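You operate a simulated robot arm through the tools that you are given. There is no shell and no other tool.

Carry out the task below with a simulated two-armed robot. There is one attempt and no reset: what you move stays moved.

TASK
Fill the teal mini board to its printed pressure.
Fine: set the regulator first; shut the orange and red levers after. Where these are worked on the way, their far stop is far enough and under half their travel is too little: red lever.

It is judged by the outcome, as a careful person would: the job done as asked, and still so three seconds after it is handed in. It fails if anything else is knocked over, pushed out of place, dropped, spilled or broken.

THE ROBOT
Two 7-joint arms with two-finger grippers on one trunk that stands fixed in place. Base frame: the origin is at the foot of the trunk, x ahead of it, y to its left, z up; the work surface is at about z = 0.82. Readings come in m, rad, newtons and seconds.
The left shoulder is at [0.027, 0.16, 1.282], the right one opposite. With the tool pointing down near the work surface each hand reaches from about 0.1 to 0.68 m from the base axis, measured 20 degrees to its own side. Payload 2.45 kg a hand.
Tool frame (each hand has its own): the origin (TCP) lies between the finger pads and is the grasp point; the fingertips stand 0.026 m ahead of it; z points along the fingers, y is the line along which they close. Largest opening 0.096 m; the body of the gripper starts 0.069 m behind the TCP.
Orientation is that of the tool frame in the base frame, as a unit quaternion [x, y, z, w]. With the fingers straight down and closing along the base's y, the tool's x points along the base's -x, its y along +y and its z along -z.

THE INTERFACE
- The arms move only by the tool play_rows. It takes "left_increments", "right_increments" or both (then of equal length, played together; a hand with none holds still); each is one flat list of numbers, 7 for each row, row after row: the shift along the tool's x, y, z in cm, then the turn, a rotation vector about the tool's x, y, z in rad, then the finger opening in cm, from 0 to 9.6. In form: [tx, ty, tz, rx, ry, rz, grip, tx, ty, tz, rx, ry, rz, grip, ...]. A call has 1 to 20 rows; each row shifts and turns the commanded pose from where the row before left it, along the tool's axes as they then stand. Each row takes 0.2 s and may step no farther than 0.05 m and 0.15 rad from the row before; otherwise, or with a gripper value out of range, the whole call is refused. A pose out of reach is approached as far as the arm can. The call stops where the force on the tool passes 40 N (or 10 N more than at its start, if that is more) or the arm is blocked; 0.2 s more then pass. The fingers move at their own pace and stop on an object; they squeeze with about 32 N. The grip force told is the motor's: it shows also when the fingers shut on nothing. Time passes only in rows, and 0.2 s behind the last, so rows that do not move let the fingers close. The reply holds the time, the measured pose of the TCP, the force on the tool along the base axes, the opening and the grip force, in the units named above and with some noise, with the torque about the TCP (base axes, N m) and any sound that the robot's microphone picked up.
- Cameras (640 x 400 px; columns grow to the right, rows downward): "scene" is now at [0.0809, -0.0314, 1.7559]; the picture's right is [-0.34, -0.94, 0.00], its down [-0.67, 0.24, -0.70] and it looks along [0.66, -0.24, -0.72] (base axes); focal length 313 px, centre (320, 200). "left" rides on the left gripper at [0.082, -0.003, -0.098] in its tool frame; the picture's right is [0.04, 1.00, 0.00], its down [-0.73, 0.03, -0.68] and it looks along [-0.68, 0.03, 0.73] (tool axes); focal length 256 px, centre (320, 200). "right" rides on the right gripper at [0.082, 0.003, -0.098] in its tool frame; the picture's right is [-0.04, 1.00, 0.00], its down [-0.73, -0.03, -0.68] and it looks along [-0.68, -0.03, 0.73] (tool axes); focal length 256 px, centre (320, 200). There is no depth. A picture from a camera that has moved, and an enlarged one, comes with that camera's place and axes in the base frame and with its lens. The place of the scene camera against the robot may be out by one fixed shift of up to 0.018 m in any direction.
- get_image(camera): a new picture of that camera. The clock stands still meanwhile.
- raise_lower(by): slides the trunk up (or, below 0, down) by that many m; the arms and the scene camera ride with it, the base frame stays. It gives what a move gives, with no picture.
- pan_tilt(pan, tilt): turns the head with the scene camera to pan (to the left, within 2.094 rad either way) and tilt (down, from -0.506 to 1.204), counted from straight ahead of the robot. It gives what a move gives.
- inspect(camera, box): a new picture of the part [left, top, right, bottom] of that camera's present view, enlarged. The clock stands still meanwhile.
- hand_in(): hands the job in; it is judged then, once.

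Places have to be worked out from the pictures, the camera data and where the tool is seen. Open the grippers and draw the arms clear of the work before you hand the job in, unless the task says otherwise.

The tools are called by a JSON object that holds its "api" and its "payload". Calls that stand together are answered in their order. play_rows: Moves the arms, as the interface text tells. Its arguments: {"type":"object","properties":{"left_increments":{"type":"array","items":{"type":"number"}},"right_increments":{"type":"array","items":{"type":"number"}}},"required":[]} The other tools are called the same way: raise_lower (by) slides the trunk up or down; pan_tilt (pan, tilt) turns the head that bears the scene camera; get_image (camera) takes a picture; inspect (camera, box) takes an enlarged picture of a part of a camera's view; hand_in () hands the job in.

At the start:

```text
clock: 0.0
left_tcp_pos: [0.3828, -0.0089, 1.2967]
left_ee_rot: [0.0, 1.0, 0.001, -0.001]
left_force: [0.3, 0.8, -0.6]
left_wrist_torque: [-0.03, 0.0, 0.01]
left_opening: 0.0961
left_finger_force: 0.1
right_tcp_pos: [0.4367, -0.4495, 1.2901]
right_ee_rot: [0.0, 1.0, 0.0, -0.001]
right_force: [-1.1, 0.3, -0.5]
right_wrist_torque: [-0.01, -0.02, 0.0]
right_opening: 0.0959
right_finger_force: 0.1
trunk travel left (down, up): [-0.45, 0.117]
head pan, tilt: [-0.342, 0.792]
```

scene: 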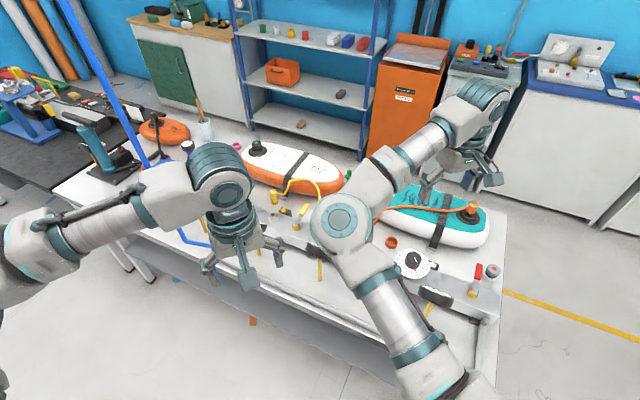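
right: 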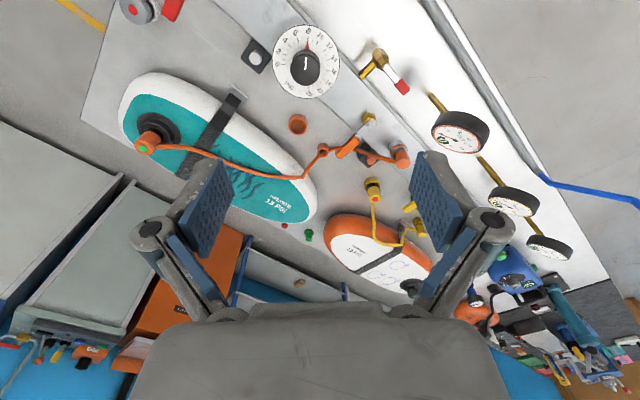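
left: 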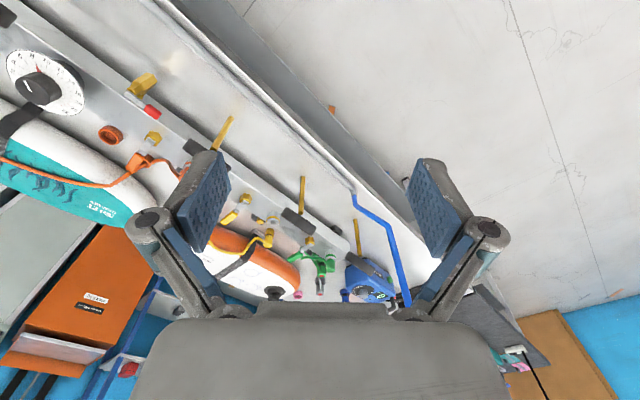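

The scene shows two boards, a manifold with levers and gauges, and a regulator dial; arms block part of the view. I'll take enlarged pictures to read the labels and find the parts.

{"api": "inspect", "payload": {"camera": "right", "box": [100, 0, 420, 200]}}

{"api": "inspect", "payload": {"camera": "right", "box": [220, 100, 460, 250]}}

{"api": "inspect", "payload": {"camera": "scene", "box": [360, 160, 540, 340]}}

{"api": "inspect", "payload": {"camera": "left", "box": [0, 20, 240, 240]}}

```text
2.00 times, centred on (260, 100) of right
camera zoom: at [0.3556, -0.4467, 1.3889], right [0.04, 1.0, 0.0], down [0.73, -0.03, 0.68], along [0.68, -0.03, -0.74], focal length 512 px, centre (440, 400)
```

zoom: 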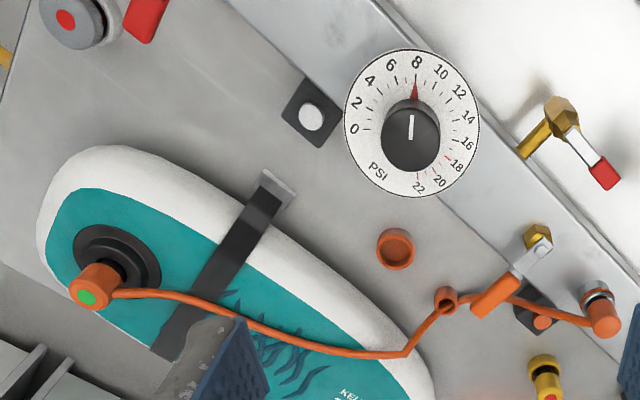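

```text
2.67 times, centred on (340, 175) of right
camera zoom: at [0.3556, -0.4467, 1.3889], right [0.04, 1.0, 0.0], down [0.73, -0.03, 0.68], along [0.68, -0.03, -0.74], focal length 683 px, centre (267, 267)
```

zoom: 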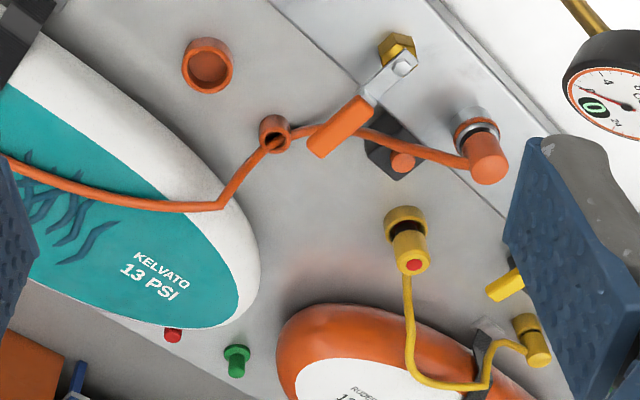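

```text
2.22 times, centred on (450, 250) of scene
camera zoom: at [0.0809, -0.0314, 1.7559], right [-0.34, -0.94, 0.0], down [-0.67, 0.24, -0.7], along [0.66, -0.24, -0.72], focal length 695 px, centre (31, 89)
```

zoom: 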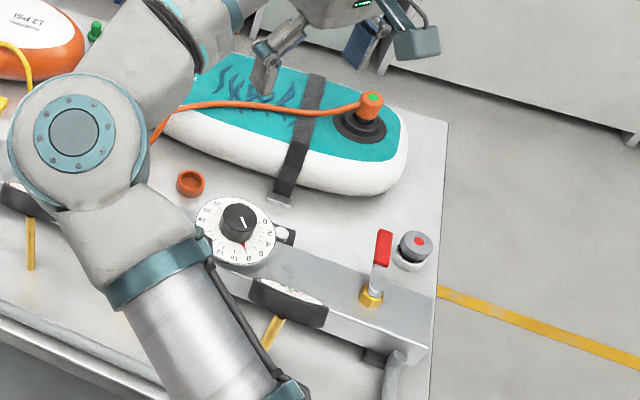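

```text
1.82 times, centred on (120, 130) of left
camera zoom: at [0.3016, -0.0124, 1.3943], right [-0.04, 1.0, 0.0], down [0.73, 0.03, 0.68], along [0.68, 0.03, -0.74], focal length 465 px, centre (684, 327)
```

zoom: 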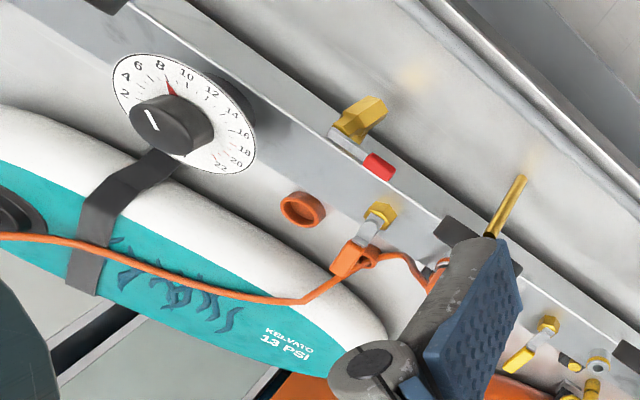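

The teal board is printed 13 PSI and the dial seems to point near 8; I still need to see the gauges, both red levers, and the hose connections. I zoom into those parts.

{"api": "inspect", "payload": {"camera": "right", "box": [100, 0, 220, 75]}}

{"api": "inspect", "payload": {"camera": "right", "box": [420, 80, 600, 270]}}

{"api": "inspect", "payload": {"camera": "right", "box": [110, 90, 230, 190]}}

{"api": "inspect", "payload": {"camera": "right", "box": [440, 220, 640, 400]}}

{"api": "inspect", "payload": {"camera": "left", "box": [180, 140, 420, 310]}}

{"api": "inspect", "payload": {"camera": "scene", "box": [240, 170, 340, 260]}}

```text
5.33 times, centred on (160, 38) of right
camera zoom: at [0.3556, -0.4467, 1.3889], right [0.04, 1.0, 0.0], down [0.73, -0.03, 0.68], along [0.68, -0.03, -0.74], focal length 1365 px, centre (1173, 1067)
```

zoom: 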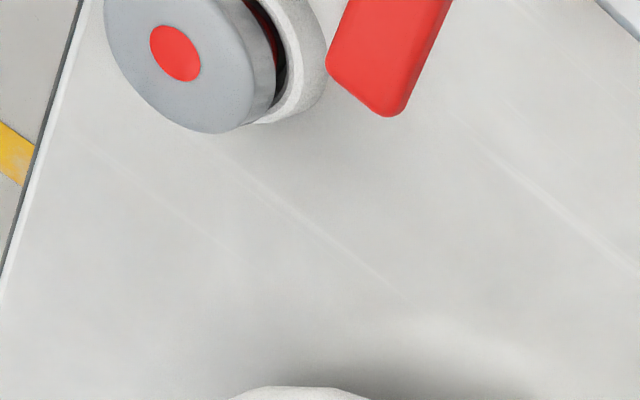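

```text
2.11 times, centred on (510, 175) of right
camera zoom: at [0.3556, -0.4467, 1.3889], right [0.04, 1.0, 0.0], down [0.73, -0.03, 0.68], along [0.68, -0.03, -0.74], focal length 539 px, centre (-80, 253)
```

zoom: 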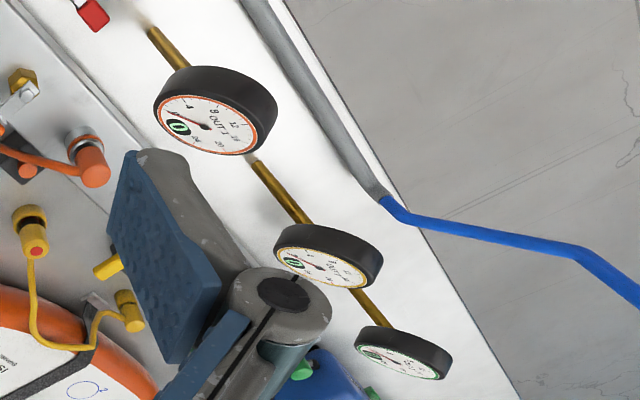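

```text
4.00 times, centred on (170, 140) of right
camera zoom: at [0.3556, -0.4467, 1.3889], right [0.04, 1.0, 0.0], down [0.73, -0.03, 0.68], along [0.68, -0.03, -0.74], focal length 1024 px, centre (920, 440)
```

zoom: 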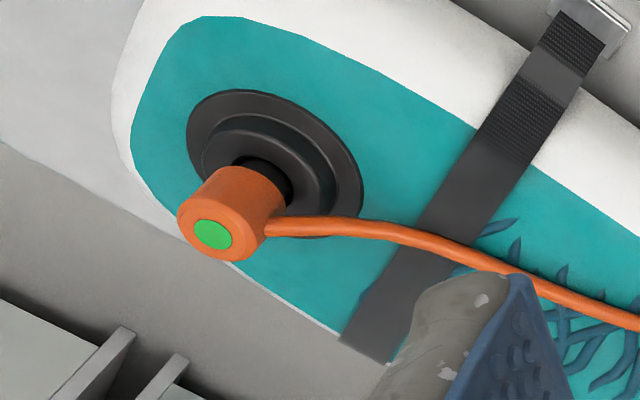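

```text
2.22 times, centred on (540, 310) of right
camera zoom: at [0.3556, -0.4467, 1.3889], right [0.04, 1.0, 0.0], down [0.73, -0.03, 0.68], along [0.68, -0.03, -0.74], focal length 569 px, centre (-169, -44)
```

zoom: 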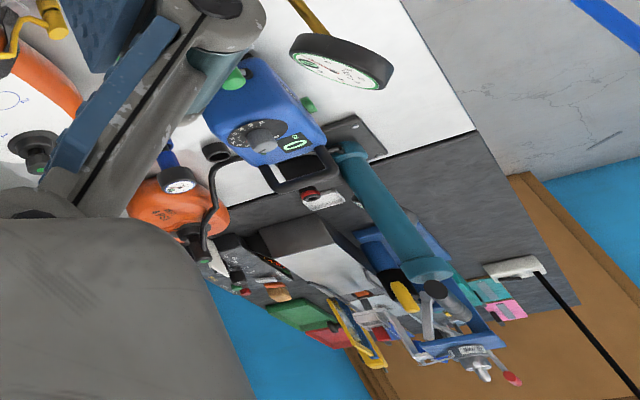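

```text
2.35 times, centred on (300, 225) of left
camera zoom: at [0.3016, -0.0124, 1.3943], right [-0.04, 1.0, 0.0], down [0.73, 0.03, 0.68], along [0.68, 0.03, -0.74], focal length 602 px, centre (367, 141)
```

zoom: 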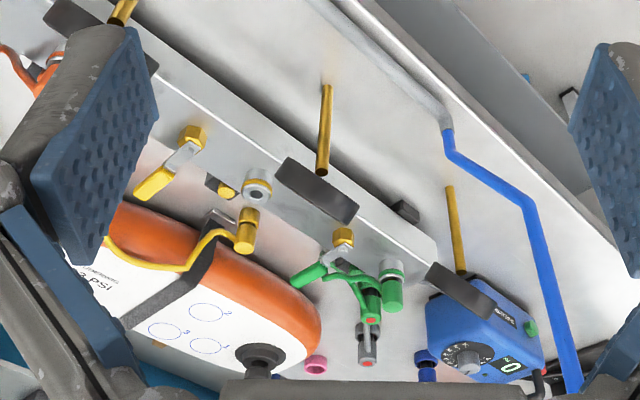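

```text
4.44 times, centred on (290, 215) of scene
camera zoom: at [0.0809, -0.0314, 1.7559], right [-0.34, -0.94, 0.0], down [-0.67, 0.24, -0.7], along [0.66, -0.24, -0.72], focal length 1390 px, centre (453, 133)
```

zoom: 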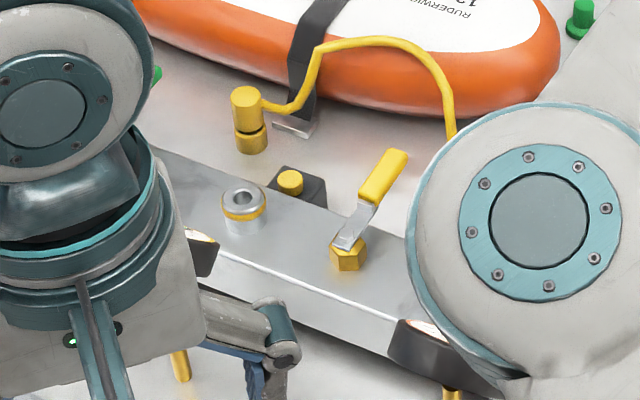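

The orange hose runs from OUT 1 on the manifold to the teal valve (green dot there). There are two red-tipped levers to tell apart, so I draw the right hand back toward the trunk to see the near edge and right end of the manifold.

{"api": "play_rows", "payload": {"right_increments": [4, -2, 0, 0, 0, 0, 9.6, 4, -2, 0, 0, 0, 0, 9.6, 4, -2, 0, 0, 0, 0, 9.6, 4, -2, 0, 0, 0, 0, 9.6]}}

{"api": "get_image", "payload": {"camera": "right"}}

{"api": "get_image", "payload": {"camera": "scene"}}

```text
clock: 1.0
left_tcp_pos: [0.3781, -0.0105, 1.2976]
left_ee_rot: [0.0, 1.0, 0.002, 0.001]
left_force: [-0.3, 0.5, 0.4]
left_wrist_torque: [0.0, -0.01, 0.01]
left_opening: 0.0959
left_finger_force: 0.0
right_tcp_pos: [0.2701, -0.5321, 1.2908]
right_ee_rot: [0.0, 1.0, 0.001, 0.002]
right_force: [0.1, 0.2, 0.0]
right_wrist_torque: [0.0, -0.02, -0.01]
right_opening: 0.0964
right_finger_force: 0.0
trunk travel left (down, up): [-0.45, 0.117]
head pan, tilt: [-0.342, 0.792]
```

```text
taken
camera right: at [0.1891, -0.5283, 1.3895], right [0.04, 1.0, 0.0], down [0.73, -0.03, 0.68], along [0.68, -0.03, -0.73], focal length 256 px, centre (320, 200)
```

right: 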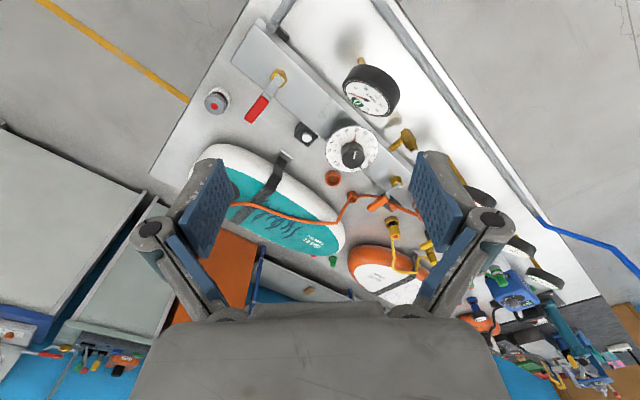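

```text
taken
camera scene: at [0.0782, -0.0353, 1.7559], right [-0.34, -0.94, 0.0], down [-0.67, 0.24, -0.7], along [0.66, -0.23, -0.71], focal length 313 px, centre (320, 200)
```

scene: 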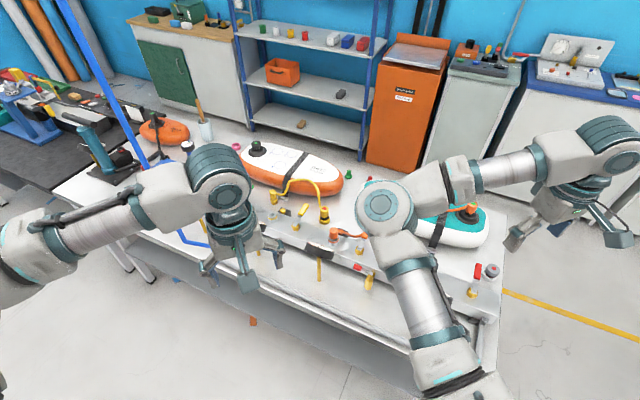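

{"api": "inspect", "payload": {"camera": "right", "box": [190, 20, 430, 200]}}

{"api": "inspect", "payload": {"camera": "right", "box": [180, 40, 330, 160]}}

{"api": "inspect", "payload": {"camera": "scene", "box": [260, 170, 400, 300]}}

{"api": "inspect", "payload": {"camera": "scene", "box": [420, 190, 540, 310]}}

{"api": "inspect", "payload": {"camera": "right", "box": [330, 50, 430, 130]}}

```text
2.22 times, centred on (310, 110) of right
camera zoom: at [0.1891, -0.5283, 1.3895], right [0.04, 1.0, 0.0], down [0.73, -0.03, 0.68], along [0.68, -0.03, -0.73], focal length 569 px, centre (342, 400)
```

zoom: 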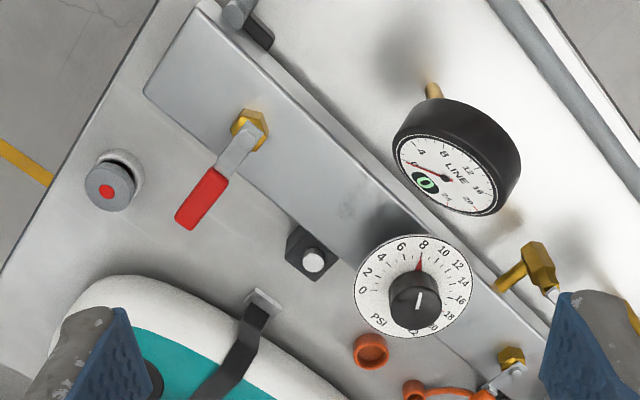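

```text
3.33 times, centred on (255, 100) of right
camera zoom: at [0.1891, -0.5283, 1.3895], right [0.04, 1.0, 0.0], down [0.73, -0.03, 0.68], along [0.68, -0.03, -0.73], focal length 853 px, centre (537, 533)
```

zoom: 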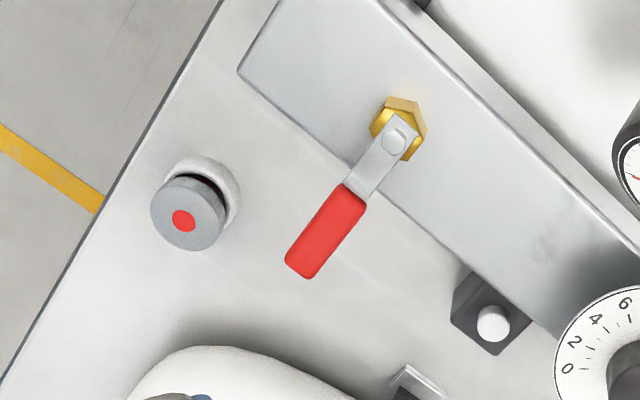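

```text
3.08 times, centred on (330, 235) of scene
camera zoom: at [0.0782, -0.0353, 1.7559], right [-0.34, -0.94, 0.0], down [-0.67, 0.24, -0.7], along [0.66, -0.23, -0.71], focal length 962 px, centre (289, 92)
```

zoom: 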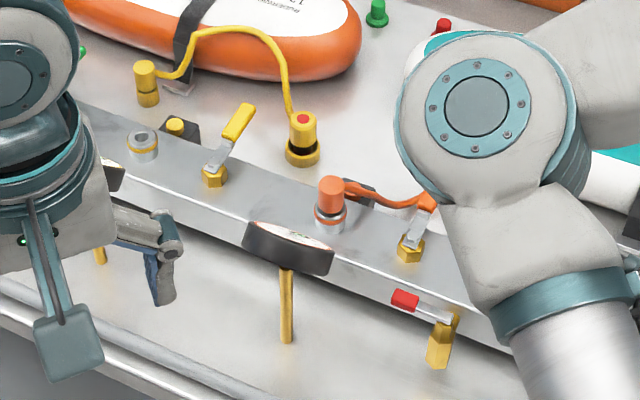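

```text
3.33 times, centred on (480, 250) of scene
camera zoom: at [0.0782, -0.0353, 1.7559], right [-0.34, -0.94, 0.0], down [-0.67, 0.24, -0.7], along [0.66, -0.23, -0.71], focal length 1043 px, centre (-213, 33)
```

zoom: 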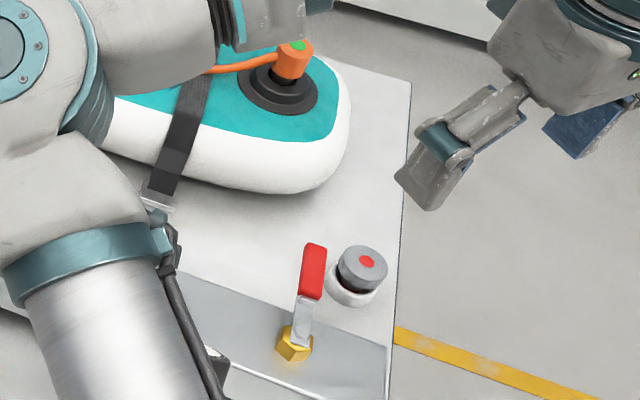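

```text
5.00 times, centred on (380, 90) of right
camera zoom: at [0.1891, -0.5283, 1.3895], right [0.04, 1.0, 0.0], down [0.73, -0.03, 0.68], along [0.68, -0.03, -0.73], focal length 1280 px, centre (20, 750)
```

zoom: 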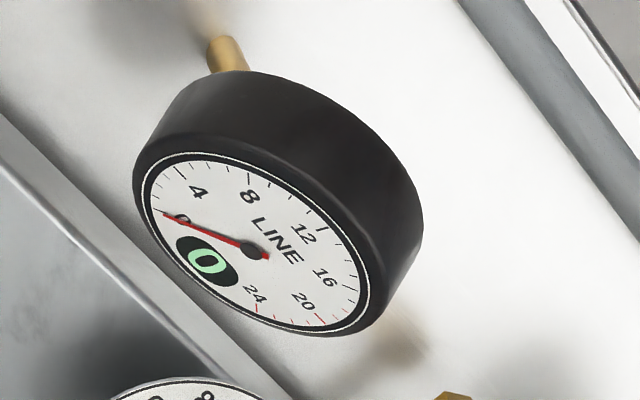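

The manifold runs diagonally: the main red lever (pivot near 0.33, -0.605) sits at its right end, the dial is near (0.466, -0.475), and the orange OUT 1 lever pivots near (0.58, -0.36). The LINE gauge reads 0. I lower the right hand over the dial for a closer view before touching anything.

{"api": "play_rows", "payload": {"right_increments": [-2.6, 0.6, 2.8, 0, 0, 0, 9.6, -2.6, 0.6, 2.8, 0, 0, 0, 9.6, -2.6, 0.6, 2.8, 0, 0, 0, 9.6, -2.6, 0.6, 2.8, 0, 0, 0, 9.6, -2.6, 0.6, 2.8, 0, 0, 0, 9.6]}}

{"api": "get_image", "payload": {"camera": "right"}}

{"api": "inspect", "payload": {"camera": "right", "box": [200, 20, 440, 170]}}

{"api": "get_image", "payload": {"camera": "scene"}}

```text
clock: 2.2
left_tcp_pos: [0.3816, -0.0096, 1.2975]
left_ee_rot: [0.0, 1.0, 0.001, 0.0]
left_force: [0.1, 0.1, -0.2]
left_wrist_torque: [-0.03, 0.01, 0.0]
left_opening: 0.096
left_finger_force: 0.0
right_tcp_pos: [0.4048, -0.4995, 1.1519]
right_ee_rot: [0.001, 1.0, 0.0, 0.0]
right_force: [0.9, -0.1, 0.1]
right_wrist_torque: [0.01, 0.04, 0.02]
right_opening: 0.096
right_finger_force: 0.1
trunk travel left (down, up): [-0.45, 0.117]
head pan, tilt: [-0.342, 0.792]
```

```text
taken
camera right: at [0.3233, -0.4955, 1.2498], right [0.04, 1.0, 0.0], down [0.73, -0.03, 0.68], along [0.68, -0.03, -0.73], focal length 256 px, centre (320, 200)
```

right: 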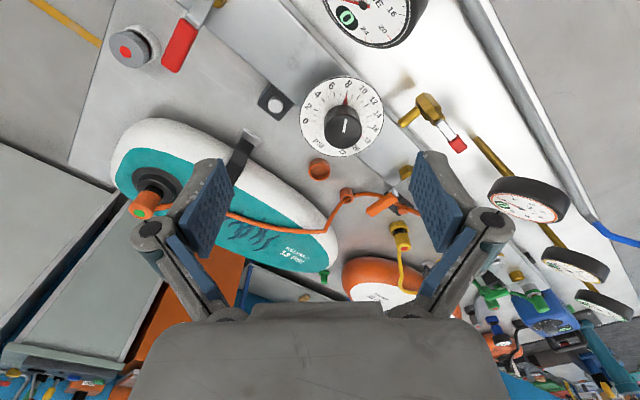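

```text
2.67 times, centred on (320, 95) of right
camera zoom: at [0.3233, -0.4955, 1.2498], right [0.04, 1.0, 0.0], down [0.73, -0.03, 0.68], along [0.68, -0.03, -0.73], focal length 683 px, centre (320, 480)
```

zoom: 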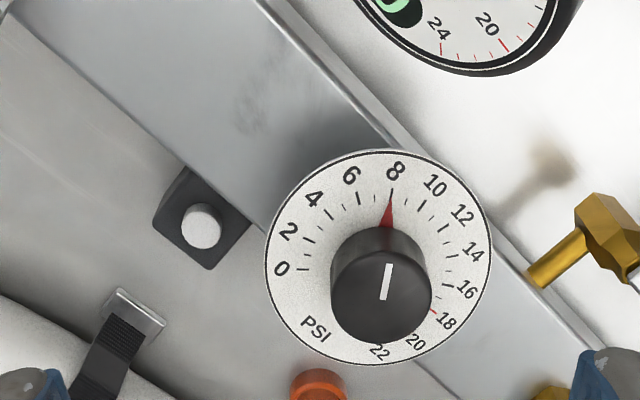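

```text
taken
camera scene: at [0.0824, -0.0321, 1.7558], right [-0.34, -0.94, 0.0], down [-0.67, 0.24, -0.7], along [0.66, -0.23, -0.72], focal length 313 px, centre (320, 200)
```

scene: 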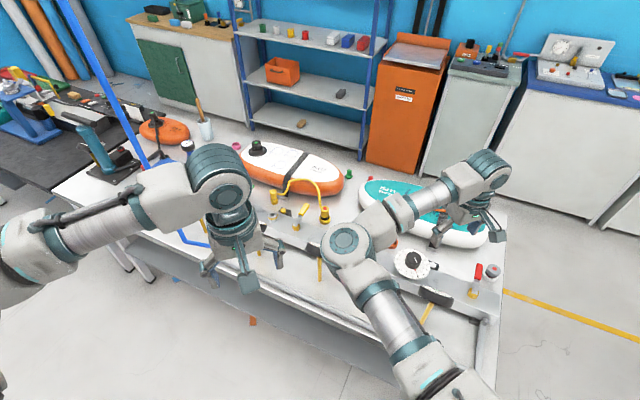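

The dial pointer sits at about 8, the scale runs clockwise over roughly 12.3° per PSI, and the knob is a round cylinder about 0.044 m wide. I centre the right hand above it at about z = 1.08 to fix its place and height better.

{"api": "play_rows", "payload": {"right_increments": [-2.2, 0.8, 2.0, 0, 0, 0, 9.6, -2.2, 0.8, 2.0, 0, 0, 0, 9.6, -2.2, 0.8, 2.0, 0, 0, 0, 9.6, 0, 0, 1.0, 0, 0, 0, 9.6, 0, 0, 0, 0, 0, 0, 9.6]}}

{"api": "get_image", "payload": {"camera": "right"}}

{"api": "get_image", "payload": {"camera": "scene"}}

```text
clock: 3.4
left_tcp_pos: [0.3796, -0.0088, 1.2979]
left_ee_rot: [0.0, 1.0, 0.001, 0.002]
left_force: [-0.8, 0.5, -0.4]
left_wrist_torque: [-0.02, -0.02, -0.05]
left_opening: 0.096
left_finger_force: 0.1
right_tcp_pos: [0.4698, -0.4758, 1.0812]
right_ee_rot: [-0.001, 1.0, 0.001, 0.001]
right_force: [0.0, -0.1, -0.4]
right_wrist_torque: [-0.01, 0.0, -0.04]
right_opening: 0.096
right_finger_force: 0.0
trunk travel left (down, up): [-0.45, 0.117]
head pan, tilt: [-0.342, 0.792]
```

```text
taken
camera right: at [0.389, -0.4726, 1.1802], right [0.04, 1.0, 0.0], down [0.73, -0.03, 0.68], along [0.68, -0.03, -0.73], focal length 256 px, centre (320, 200)
```

right: 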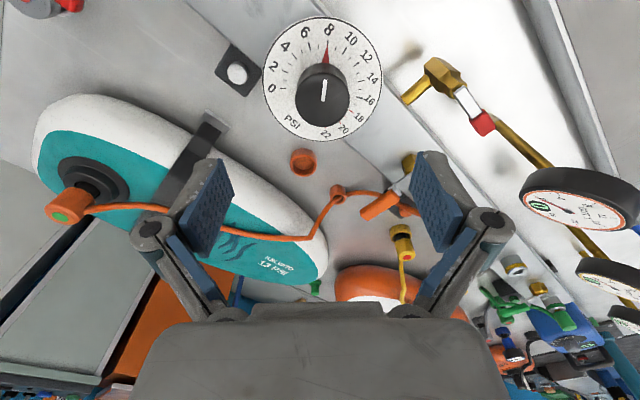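

```text
taken
camera scene: at [0.0812, -0.0317, 1.7559], right [-0.34, -0.94, 0.0], down [-0.67, 0.24, -0.7], along [0.66, -0.24, -0.72], focal length 313 px, centre (320, 200)
```

scene: 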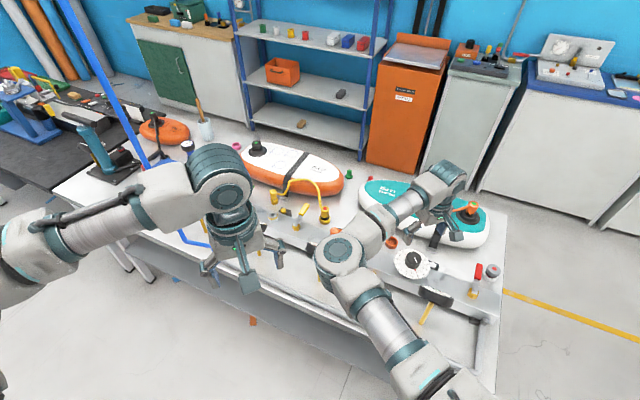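

{"api": "inspect", "payload": {"camera": "right", "box": [240, 0, 400, 150]}}

{"api": "inspect", "payload": {"camera": "right", "box": [340, 30, 640, 230]}}

{"api": "inspect", "payload": {"camera": "scene", "box": [380, 210, 520, 330]}}

```text
2.67 times, centred on (320, 75) of right
camera zoom: at [0.389, -0.4726, 1.1802], right [0.04, 1.0, 0.0], down [0.73, -0.03, 0.68], along [0.68, -0.03, -0.73], focal length 683 px, centre (320, 533)
```

zoom: 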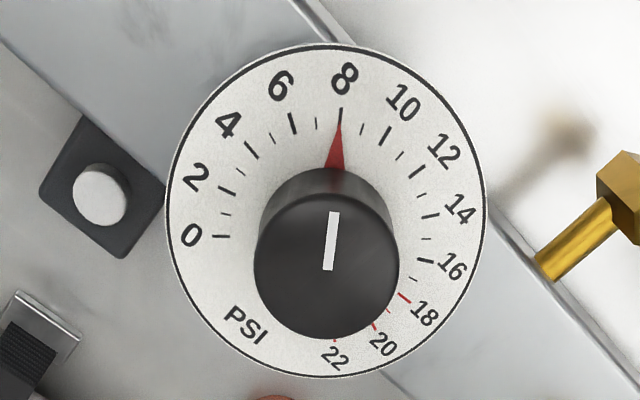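

```text
2.00 times, centred on (490, 130) of right
camera zoom: at [0.389, -0.4726, 1.1802], right [0.04, 1.0, 0.0], down [0.73, -0.03, 0.68], along [0.68, -0.03, -0.73], focal length 512 px, centre (-20, 340)
```

zoom: 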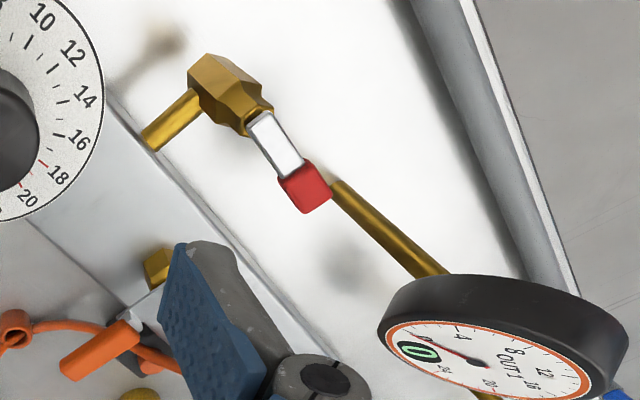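

```text
3.33 times, centred on (450, 270) of scene
camera zoom: at [0.0812, -0.0317, 1.7559], right [-0.34, -0.94, 0.0], down [-0.67, 0.24, -0.7], along [0.66, -0.24, -0.72], focal length 1043 px, centre (-113, -33)
```

zoom: 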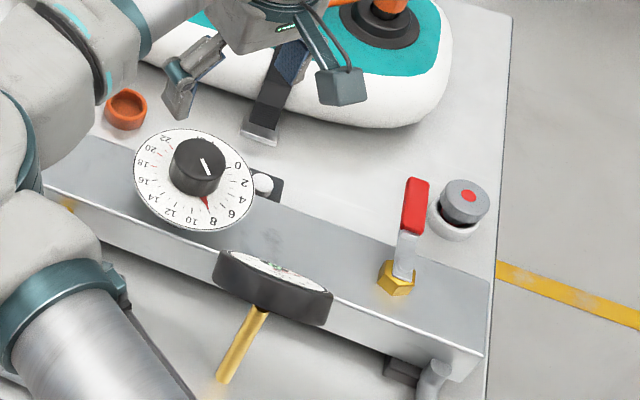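

The knob top is judged at about (0.467, -0.474, 0.974), right below the TCP, with the dial plate some 4 cm lower. I pre-turn the hand 0.54 rad counter-clockwise, open to 7 cm and descend part way.

{"api": "play_rows", "payload": {"right_increments": [0, 0.15, 0, 0, 0, -0.135, 7, 0, 0, 0, 0, 0, -0.135, 7, 0, 0, 0, 0, 0, -0.135, 7, 0, 0, 0, 0, 0, -0.135, 7, 0, 0, 2.5, 0, 0, 0, 7, 0, 0, 2.5, 0, 0, 0, 7, 0, 0, 2.0, 0, 0, 0, 7, 0, 0, 0, 0, 0, 0, 7]}}

{"api": "get_image", "payload": {"camera": "right"}}

{"api": "inspect", "payload": {"camera": "scene", "box": [340, 180, 500, 330]}}

```text
clock: 5.2
left_tcp_pos: [0.3796, -0.0092, 1.2975]
left_ee_rot: [0.0, 1.0, 0.001, 0.0]
left_force: [0.0, -0.5, 0.2]
left_wrist_torque: [0.0, 0.02, -0.01]
left_opening: 0.0963
left_finger_force: 0.1
right_tcp_pos: [0.4692, -0.4743, 1.0111]
right_ee_rot: [-0.267, 0.964, 0.0, 0.001]
right_force: [-0.6, -0.2, 0.6]
right_wrist_torque: [0.0, 0.01, -0.03]
right_opening: 0.0699
right_finger_force: 0.1
trunk travel left (down, up): [-0.45, 0.117]
head pan, tilt: [-0.342, 0.792]
```

```text
taken
camera right: at [0.3981, -0.5134, 1.1096], right [-0.48, 0.88, 0.0], down [0.64, 0.35, 0.68], along [0.6, 0.33, -0.73], focal length 256 px, centre (320, 200)
```

right: 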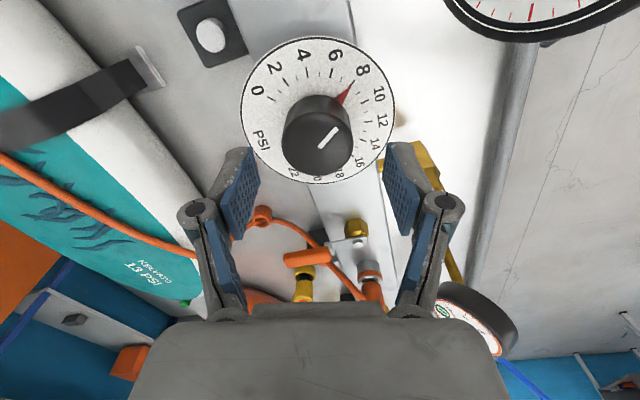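

```text
2.67 times, centred on (420, 255) of scene
camera zoom: at [0.0809, -0.0316, 1.7559], right [-0.34, -0.94, 0.0], down [-0.67, 0.24, -0.7], along [0.66, -0.24, -0.72], focal length 834 px, centre (53, 53)
```

zoom: 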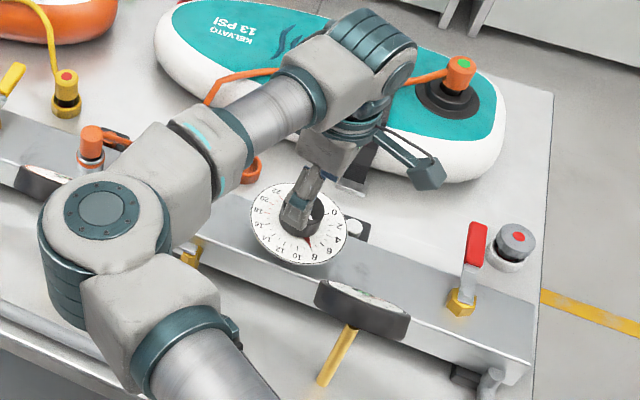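

The knob stays centred under the TCP (top about 4 cm below it). I descend 3.8 cm so the fingertips straddle the upper 2.4 cm of the knob, then look before closing.

{"api": "play_rows", "payload": {"right_increments": [0, -0.05, 1.4, 0, 0, 0, 7, 0, 0, 1.4, 0, 0, 0, 7, 0, 0, 1.0, 0, 0, 0, 7, 0, 0, 0, 0, 0, 0, 7]}}

{"api": "get_image", "payload": {"camera": "right"}}

{"api": "inspect", "payload": {"camera": "scene", "box": [370, 210, 470, 290]}}

```text
clock: 6.2
left_tcp_pos: [0.3787, -0.0086, 1.2977]
left_ee_rot: [0.0, 1.0, -0.001, 0.0]
left_force: [0.5, -0.9, 0.3]
left_wrist_torque: [-0.01, -0.01, -0.01]
left_opening: 0.0959
left_finger_force: 0.0
right_tcp_pos: [0.4692, -0.475, 0.9745]
right_ee_rot: [-0.267, 0.964, 0.0, 0.0]
right_force: [-0.4, 0.1, 0.7]
right_wrist_torque: [0.01, 0.01, -0.01]
right_opening: 0.07
right_finger_force: 0.2
trunk travel left (down, up): [-0.45, 0.117]
head pan, tilt: [-0.342, 0.792]
```

```text
taken
camera right: at [0.398, -0.5141, 1.0721], right [-0.48, 0.88, 0.0], down [0.64, 0.35, 0.68], along [0.6, 0.33, -0.73], focal length 256 px, centre (320, 200)
```

right: 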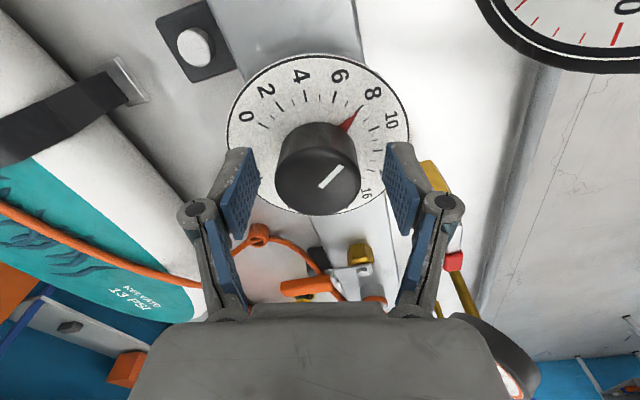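

```text
5.00 times, centred on (420, 250) of scene
camera zoom: at [0.081, -0.0317, 1.7559], right [-0.34, -0.94, 0.0], down [-0.67, 0.24, -0.7], along [0.66, -0.24, -0.72], focal length 1564 px, centre (-180, -50)
```

zoom: 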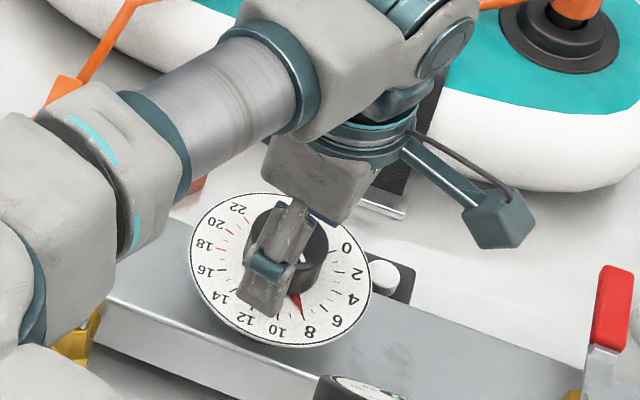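

The knob sits between the fingers, centred within a millimetre or two. I close on it without moving.

{"api": "play_rows", "payload": {"right_increments": [0, -0.05, 0.3, 0, 0, 0, 7, 0, 0, 0, 0, 0, 0, 3, 0, 0, 0, 0, 0, 0, 3, 0, 0, 0, 0, 0, 0, 3]}}

{"api": "get_image", "payload": {"camera": "right"}}

```text
clock: 7.2
left_tcp_pos: [0.3802, -0.0085, 1.2986]
left_ee_rot: [0.0, 1.0, 0.001, 0.001]
left_force: [-0.3, 0.2, -0.2]
left_wrist_torque: [-0.01, 0.02, 0.01]
left_opening: 0.0958
left_finger_force: 0.1
right_tcp_pos: [0.4695, -0.4753, 0.9711]
right_ee_rot: [-0.266, 0.964, -0.001, 0.001]
right_force: [3.5, -5.1, 5.6]
right_wrist_torque: [-0.34, -0.21, -0.04]
right_opening: 0.0451
right_finger_force: 44.9
trunk travel left (down, up): [-0.45, 0.117]
head pan, tilt: [-0.342, 0.792]
```

```text
taken
camera right: at [0.3986, -0.515, 1.0697], right [-0.48, 0.88, 0.0], down [0.64, 0.35, 0.68], along [0.6, 0.32, -0.73], focal length 256 px, centre (320, 200)
```

right: 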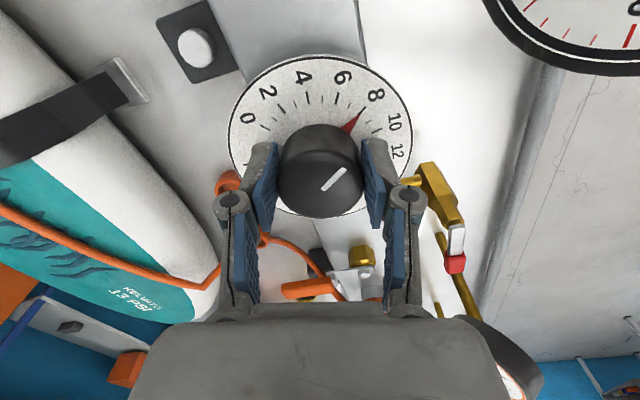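

Gripped at 4.5 cm with only small side force. I turn clockwise (seen from above) about half the way, 0.5 rad, and check the pointer follows.

{"api": "play_rows", "payload": {"right_increments": [0, -0.05, 0, 0, 0, 0.1, 3, 0, 0, 0, 0, 0, 0.1, 3, 0, 0, 0, 0, 0, 0.1, 3, 0, 0, 0, 0, 0, 0.1, 3, 0, 0, 0, 0, 0, 0.1, 3, 0, 0, 0, 0, 0, 0, 3]}}

{"api": "get_image", "payload": {"camera": "right"}}

{"api": "inspect", "payload": {"camera": "scene", "box": [370, 210, 470, 290]}}

```text
clock: 8.6
left_tcp_pos: [0.3783, -0.0082, 1.2981]
left_ee_rot: [-0.001, 1.0, 0.0, 0.0]
left_force: [0.4, -0.6, 0.4]
left_wrist_torque: [0.0, -0.03, 0.0]
left_opening: 0.096
left_finger_force: 0.1
right_tcp_pos: [0.4698, -0.4737, 0.9711]
right_ee_rot: [-0.019, 1.0, 0.001, 0.001]
right_force: [-2.4, 3.2, 1.3]
right_wrist_torque: [0.17, -0.59, 0.04]
right_opening: 0.0453
right_finger_force: 45.2
trunk travel left (down, up): [-0.45, 0.117]
head pan, tilt: [-0.342, 0.792]
```

```text
taken
camera right: at [0.3882, -0.4739, 1.0698], right [0.0, 1.0, 0.0], down [0.73, 0.0, 0.68], along [0.68, 0.0, -0.73], focal length 256 px, centre (320, 200)
```

right: 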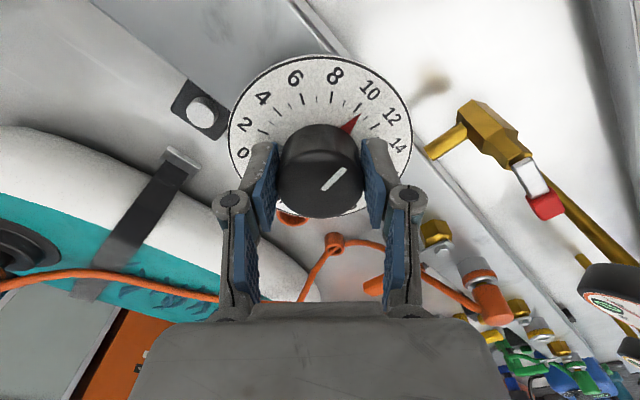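

```text
5.00 times, centred on (420, 250) of scene
camera zoom: at [0.0796, -0.0295, 1.756], right [-0.34, -0.94, 0.0], down [-0.67, 0.24, -0.7], along [0.66, -0.24, -0.71], focal length 1564 px, centre (-180, -50)
```

zoom: 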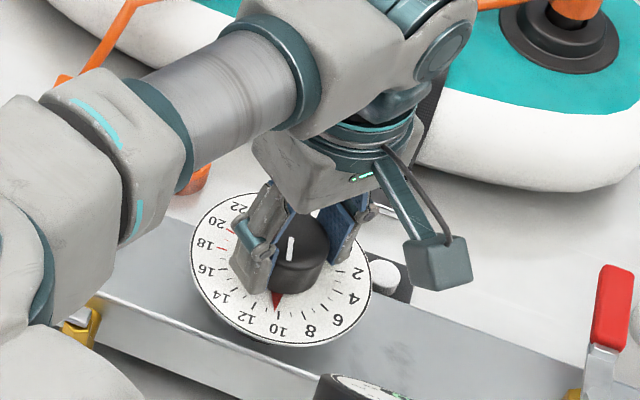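

The pointer followed to about 10.3. I turn on by another 0.55 rad toward 13 and read it again.

{"api": "play_rows", "payload": {"right_increments": [0, 0, 0, 0, 0, 0.11, 3, 0, 0, 0, 0, 0, 0.11, 3, 0, 0, 0, 0, 0, 0.11, 3, 0, 0, 0, 0, 0, 0.11, 3, 0, 0, 0, 0, 0, 0.11, 3, 0, 0, 0, 0, 0, 0, 3]}}

{"api": "inspect", "payload": {"camera": "right", "box": [220, 40, 420, 240]}}

{"api": "inspect", "payload": {"camera": "scene", "box": [370, 210, 470, 290]}}

```text
clock: 10.0
left_tcp_pos: [0.3799, -0.0049, 1.2979]
left_ee_rot: [-0.001, 1.0, -0.001, 0.001]
left_force: [0.3, -0.4, 0.4]
left_wrist_torque: [-0.02, 0.0, -0.01]
left_opening: 0.0961
left_finger_force: 0.1
right_tcp_pos: [0.4709, -0.4711, 0.9721]
right_ee_rot: [0.253, 0.967, 0.0, 0.0]
right_force: [-4.2, 15.4, -8.8]
right_wrist_torque: [0.62, -0.13, 0.03]
right_opening: 0.0451
right_finger_force: 45.0
trunk travel left (down, up): [-0.45, 0.117]
head pan, tilt: [-0.342, 0.792]
```

```text
2.00 times, centred on (320, 140) of right
camera zoom: at [0.401, -0.4289, 1.0699], right [0.52, 0.85, 0.0], down [0.63, -0.38, 0.68], along [0.58, -0.36, -0.73], focal length 512 px, centre (320, 320)
```

zoom: 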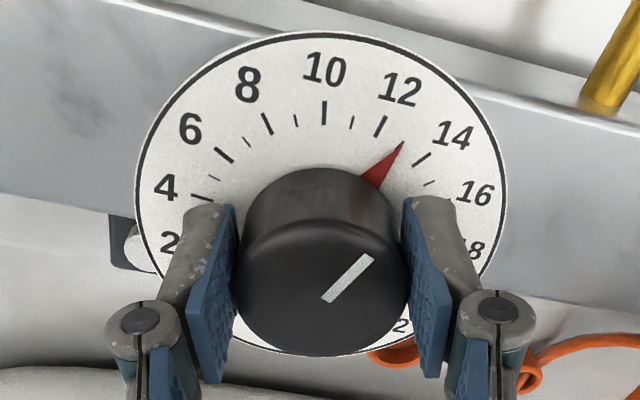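

```text
5.00 times, centred on (420, 250) of scene
camera zoom: at [0.0813, -0.0257, 1.7558], right [-0.34, -0.94, 0.0], down [-0.67, 0.24, -0.7], along [0.66, -0.24, -0.71], focal length 1564 px, centre (-180, -50)
```

zoom: 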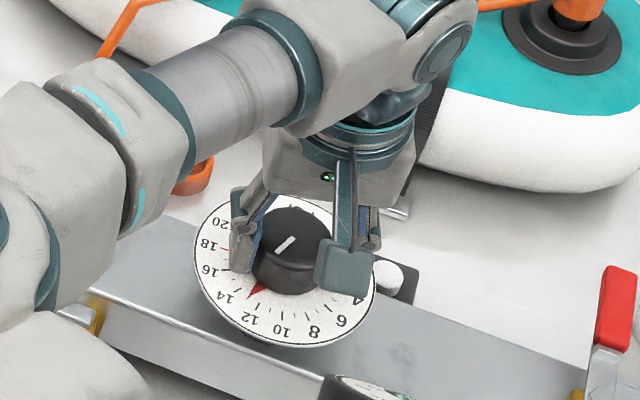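

{"api": "inspect", "payload": {"camera": "right", "box": [320, 70, 400, 120]}}

```text
8.00 times, centred on (360, 95) of right
camera zoom: at [0.401, -0.4289, 1.0699], right [0.52, 0.85, 0.0], down [0.63, -0.38, 0.68], along [0.58, -0.36, -0.73], focal length 2048 px, centre (0, 1040)
```

zoom: 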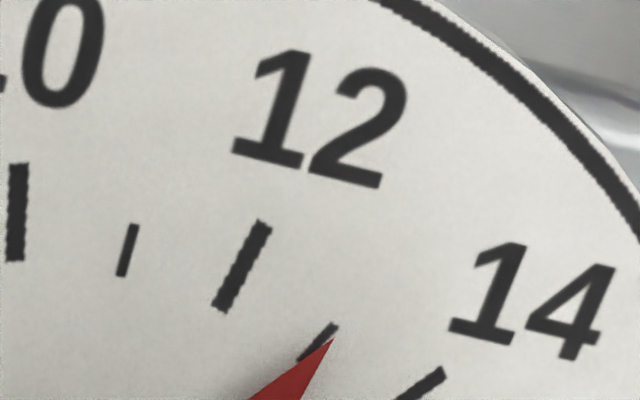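

The pointer tip sits on the 13 tick (within about 0.1 PSI). I open the fingers, rise clear, and re-read the dial.

{"api": "play_rows", "payload": {"right_increments": [0, 0, 0, 0, 0, 0, 4.6, 0, 0, 0, 0, 0, 0, 5, 0, 0, 0, 0, 0, 0, 7, 0, 0, 0, 0, 0, 0, 7, 0, 0, -2, 0, 0, 0, 7, 0, 0, -3, 0, 0, 0, 7, 0, 0, -3, 0, 0, 0, 7, 0, 0, -3, 0, 0, 0, 7, 0, 0, 0, 0, 0, 0, 7]}}

{"api": "get_image", "payload": {"camera": "right"}}

{"api": "inspect", "payload": {"camera": "right", "box": [260, 10, 400, 130]}}

```text
clock: 12.0
left_tcp_pos: [0.3799, -0.0102, 1.2981]
left_ee_rot: [0.0, 1.0, 0.001, 0.001]
left_force: [-0.6, -0.4, -0.7]
left_wrist_torque: [0.01, 0.03, 0.01]
left_opening: 0.0962
left_finger_force: 0.0
right_tcp_pos: [0.4711, -0.4756, 1.0817]
right_ee_rot: [0.253, 0.967, 0.001, 0.001]
right_force: [-1.1, 0.2, -0.2]
right_wrist_torque: [-0.01, 0.03, 0.0]
right_opening: 0.07
right_finger_force: 0.1
trunk travel left (down, up): [-0.45, 0.117]
head pan, tilt: [-0.342, 0.792]
```

```text
taken
camera right: at [0.4012, -0.433, 1.1791], right [0.52, 0.85, 0.0], down [0.62, -0.38, 0.68], along [0.58, -0.35, -0.73], focal length 256 px, centre (320, 200)
```

right: 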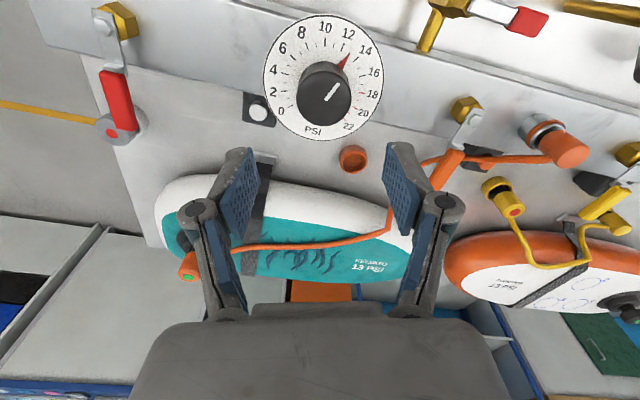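

```text
3.33 times, centred on (330, 70) of right
camera zoom: at [0.4012, -0.433, 1.1791], right [0.52, 0.85, 0.0], down [0.62, -0.38, 0.68], along [0.58, -0.35, -0.73], focal length 853 px, centre (287, 633)
```

zoom: 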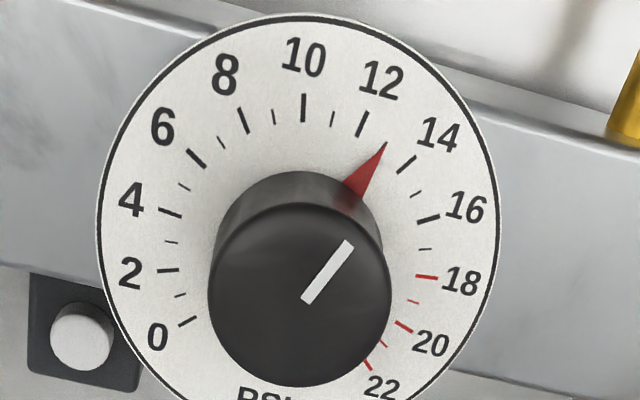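

The dial holds at 13. Now I move the open right hand over the main red lever at the manifold's right end for a close look at its stops and its neighbours.

{"api": "play_rows", "payload": {"right_increments": [2.0, -3.4, -0.8, 0, 0, 0, 7, 2.0, -3.4, -0.8, 0, 0, 0, 7, 2.0, -3.4, -0.8, 0, 0, 0, 7, 2.0, -3.4, -0.8, 0, 0, 0, 7, 2.0, -3.4, 0, 0, 0, 0, 7, 0, 0, 0, 0, 0, 0, 7]}}

{"api": "get_image", "payload": {"camera": "right"}}

{"api": "inspect", "payload": {"camera": "right", "box": [220, 20, 420, 180]}}

{"api": "get_image", "payload": {"camera": "scene"}}

```text
clock: 13.4
left_tcp_pos: [0.3793, -0.0098, 1.298]
left_ee_rot: [0.0, 1.0, 0.001, 0.001]
left_force: [0.0, 0.0, -1.3]
left_wrist_torque: [0.02, -0.01, 0.02]
left_opening: 0.096
left_finger_force: 0.1
right_tcp_pos: [0.2985, -0.577, 1.1124]
right_ee_rot: [0.253, 0.968, 0.001, 0.0]
right_force: [-0.6, -0.5, 0.3]
right_wrist_torque: [-0.05, 0.05, 0.0]
right_opening: 0.0703
right_finger_force: 0.0
trunk travel left (down, up): [-0.45, 0.117]
head pan, tilt: [-0.342, 0.792]
```

```text
taken
camera right: at [0.2306, -0.5335, 1.2111], right [0.52, 0.85, 0.0], down [0.62, -0.38, 0.68], along [0.58, -0.35, -0.73], focal length 256 px, centre (320, 200)
```

right: 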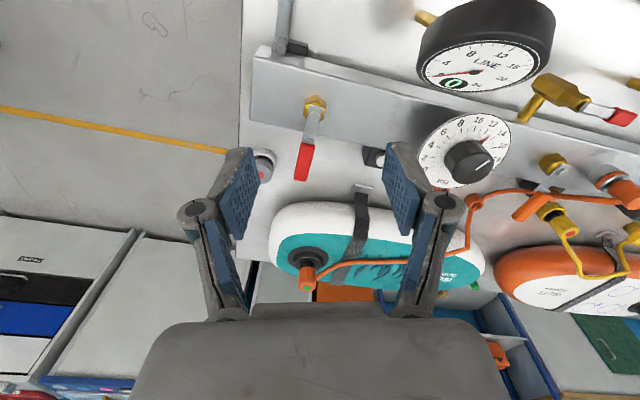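

```text
2.50 times, centred on (320, 100) of right
camera zoom: at [0.2306, -0.5335, 1.2111], right [0.52, 0.85, 0.0], down [0.62, -0.38, 0.68], along [0.58, -0.35, -0.73], focal length 640 px, centre (320, 450)
```

zoom: 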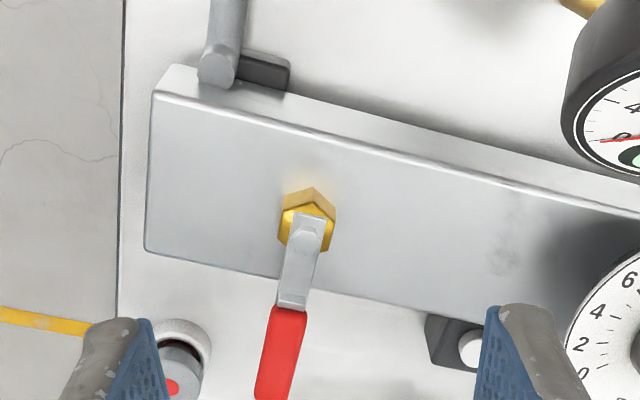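

```text
taken
camera scene: at [0.0807, -0.0341, 1.7558], right [-0.34, -0.94, 0.0], down [-0.67, 0.24, -0.7], along [0.66, -0.23, -0.72], focal length 313 px, centre (320, 200)
```

scene: 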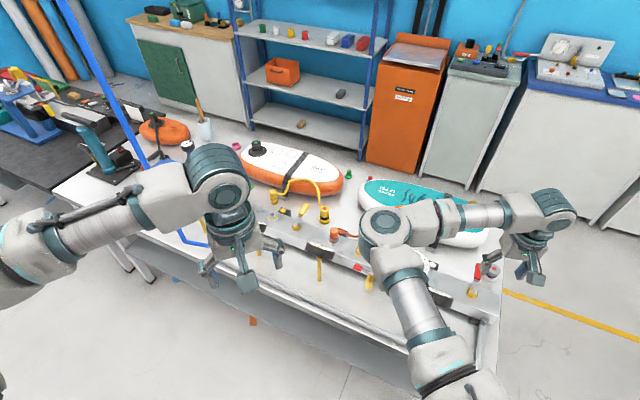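

The lever stands square to the manifold (closed), with its grip overhanging the table; outlet ports sit beside the other levers on their left, so opening is likely clockwise (toward the right end). I close the fingers and go to the dial side of the red grip, staying high, to judge heights.

{"api": "play_rows", "payload": {"right_increments": [-3.1, 0.4, 0, 0, 0, 0, 0, -3.1, 0.4, 0, 0, 0, 0, 0, -3.1, 0.4, 0, 0, 0, 0, 0, -3.1, 0.2, 0, 0, 0, 0, 0, 0, 0, 3, 0, 0, 0, 0, 0, 0, 3, 0, 0, 0, 0, 0, 0, 3, 0, 0, 0, 0, 0, 0, 0, 0, 0, 0, 0]}}

{"api": "get_image", "payload": {"camera": "right"}}

{"api": "inspect", "payload": {"camera": "scene", "box": [420, 210, 540, 310]}}

```text
clock: 15.2
left_tcp_pos: [0.3797, -0.0094, 1.2985]
left_ee_rot: [-0.001, 1.0, 0.0, 0.001]
left_force: [0.1, -0.4, 0.0]
left_wrist_torque: [0.01, -0.03, 0.0]
left_opening: 0.0961
left_finger_force: 0.0
right_tcp_pos: [0.4141, -0.621, 1.0227]
right_ee_rot: [0.253, 0.967, 0.0, 0.001]
right_force: [0.3, -0.2, -0.1]
right_wrist_torque: [-0.01, 0.02, 0.01]
right_opening: 0.0003
right_finger_force: 28.9
trunk travel left (down, up): [-0.45, 0.117]
head pan, tilt: [-0.342, 0.792]
```

```text
taken
camera right: at [0.3452, -0.5796, 1.1211], right [0.52, 0.85, 0.0], down [0.62, -0.38, 0.68], along [0.58, -0.36, -0.73], focal length 256 px, centre (320, 200)
```

right: 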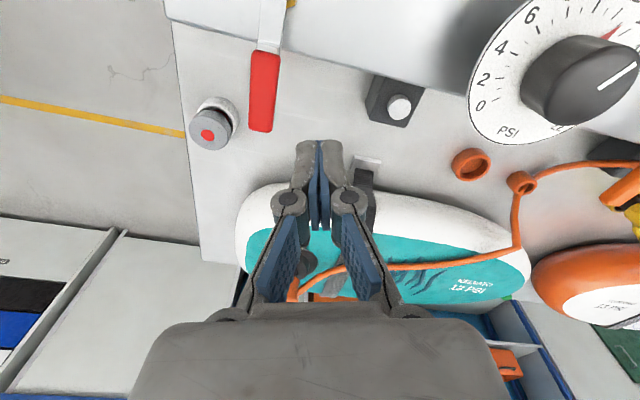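

```text
4.00 times, centred on (480, 260) of scene
camera zoom: at [0.0807, -0.0336, 1.7559], right [-0.34, -0.94, 0.0], down [-0.67, 0.24, -0.7], along [0.66, -0.23, -0.72], focal length 1251 px, centre (-320, -40)
```

zoom: 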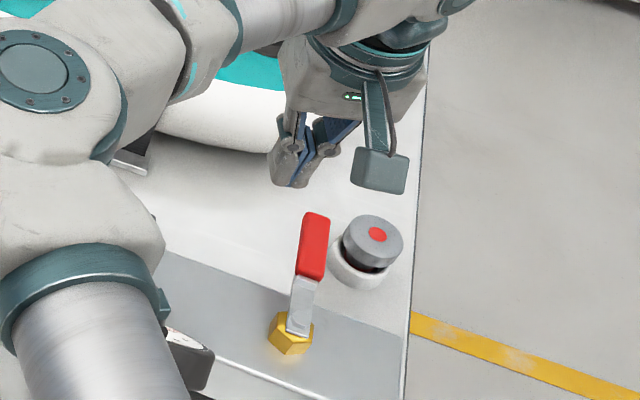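

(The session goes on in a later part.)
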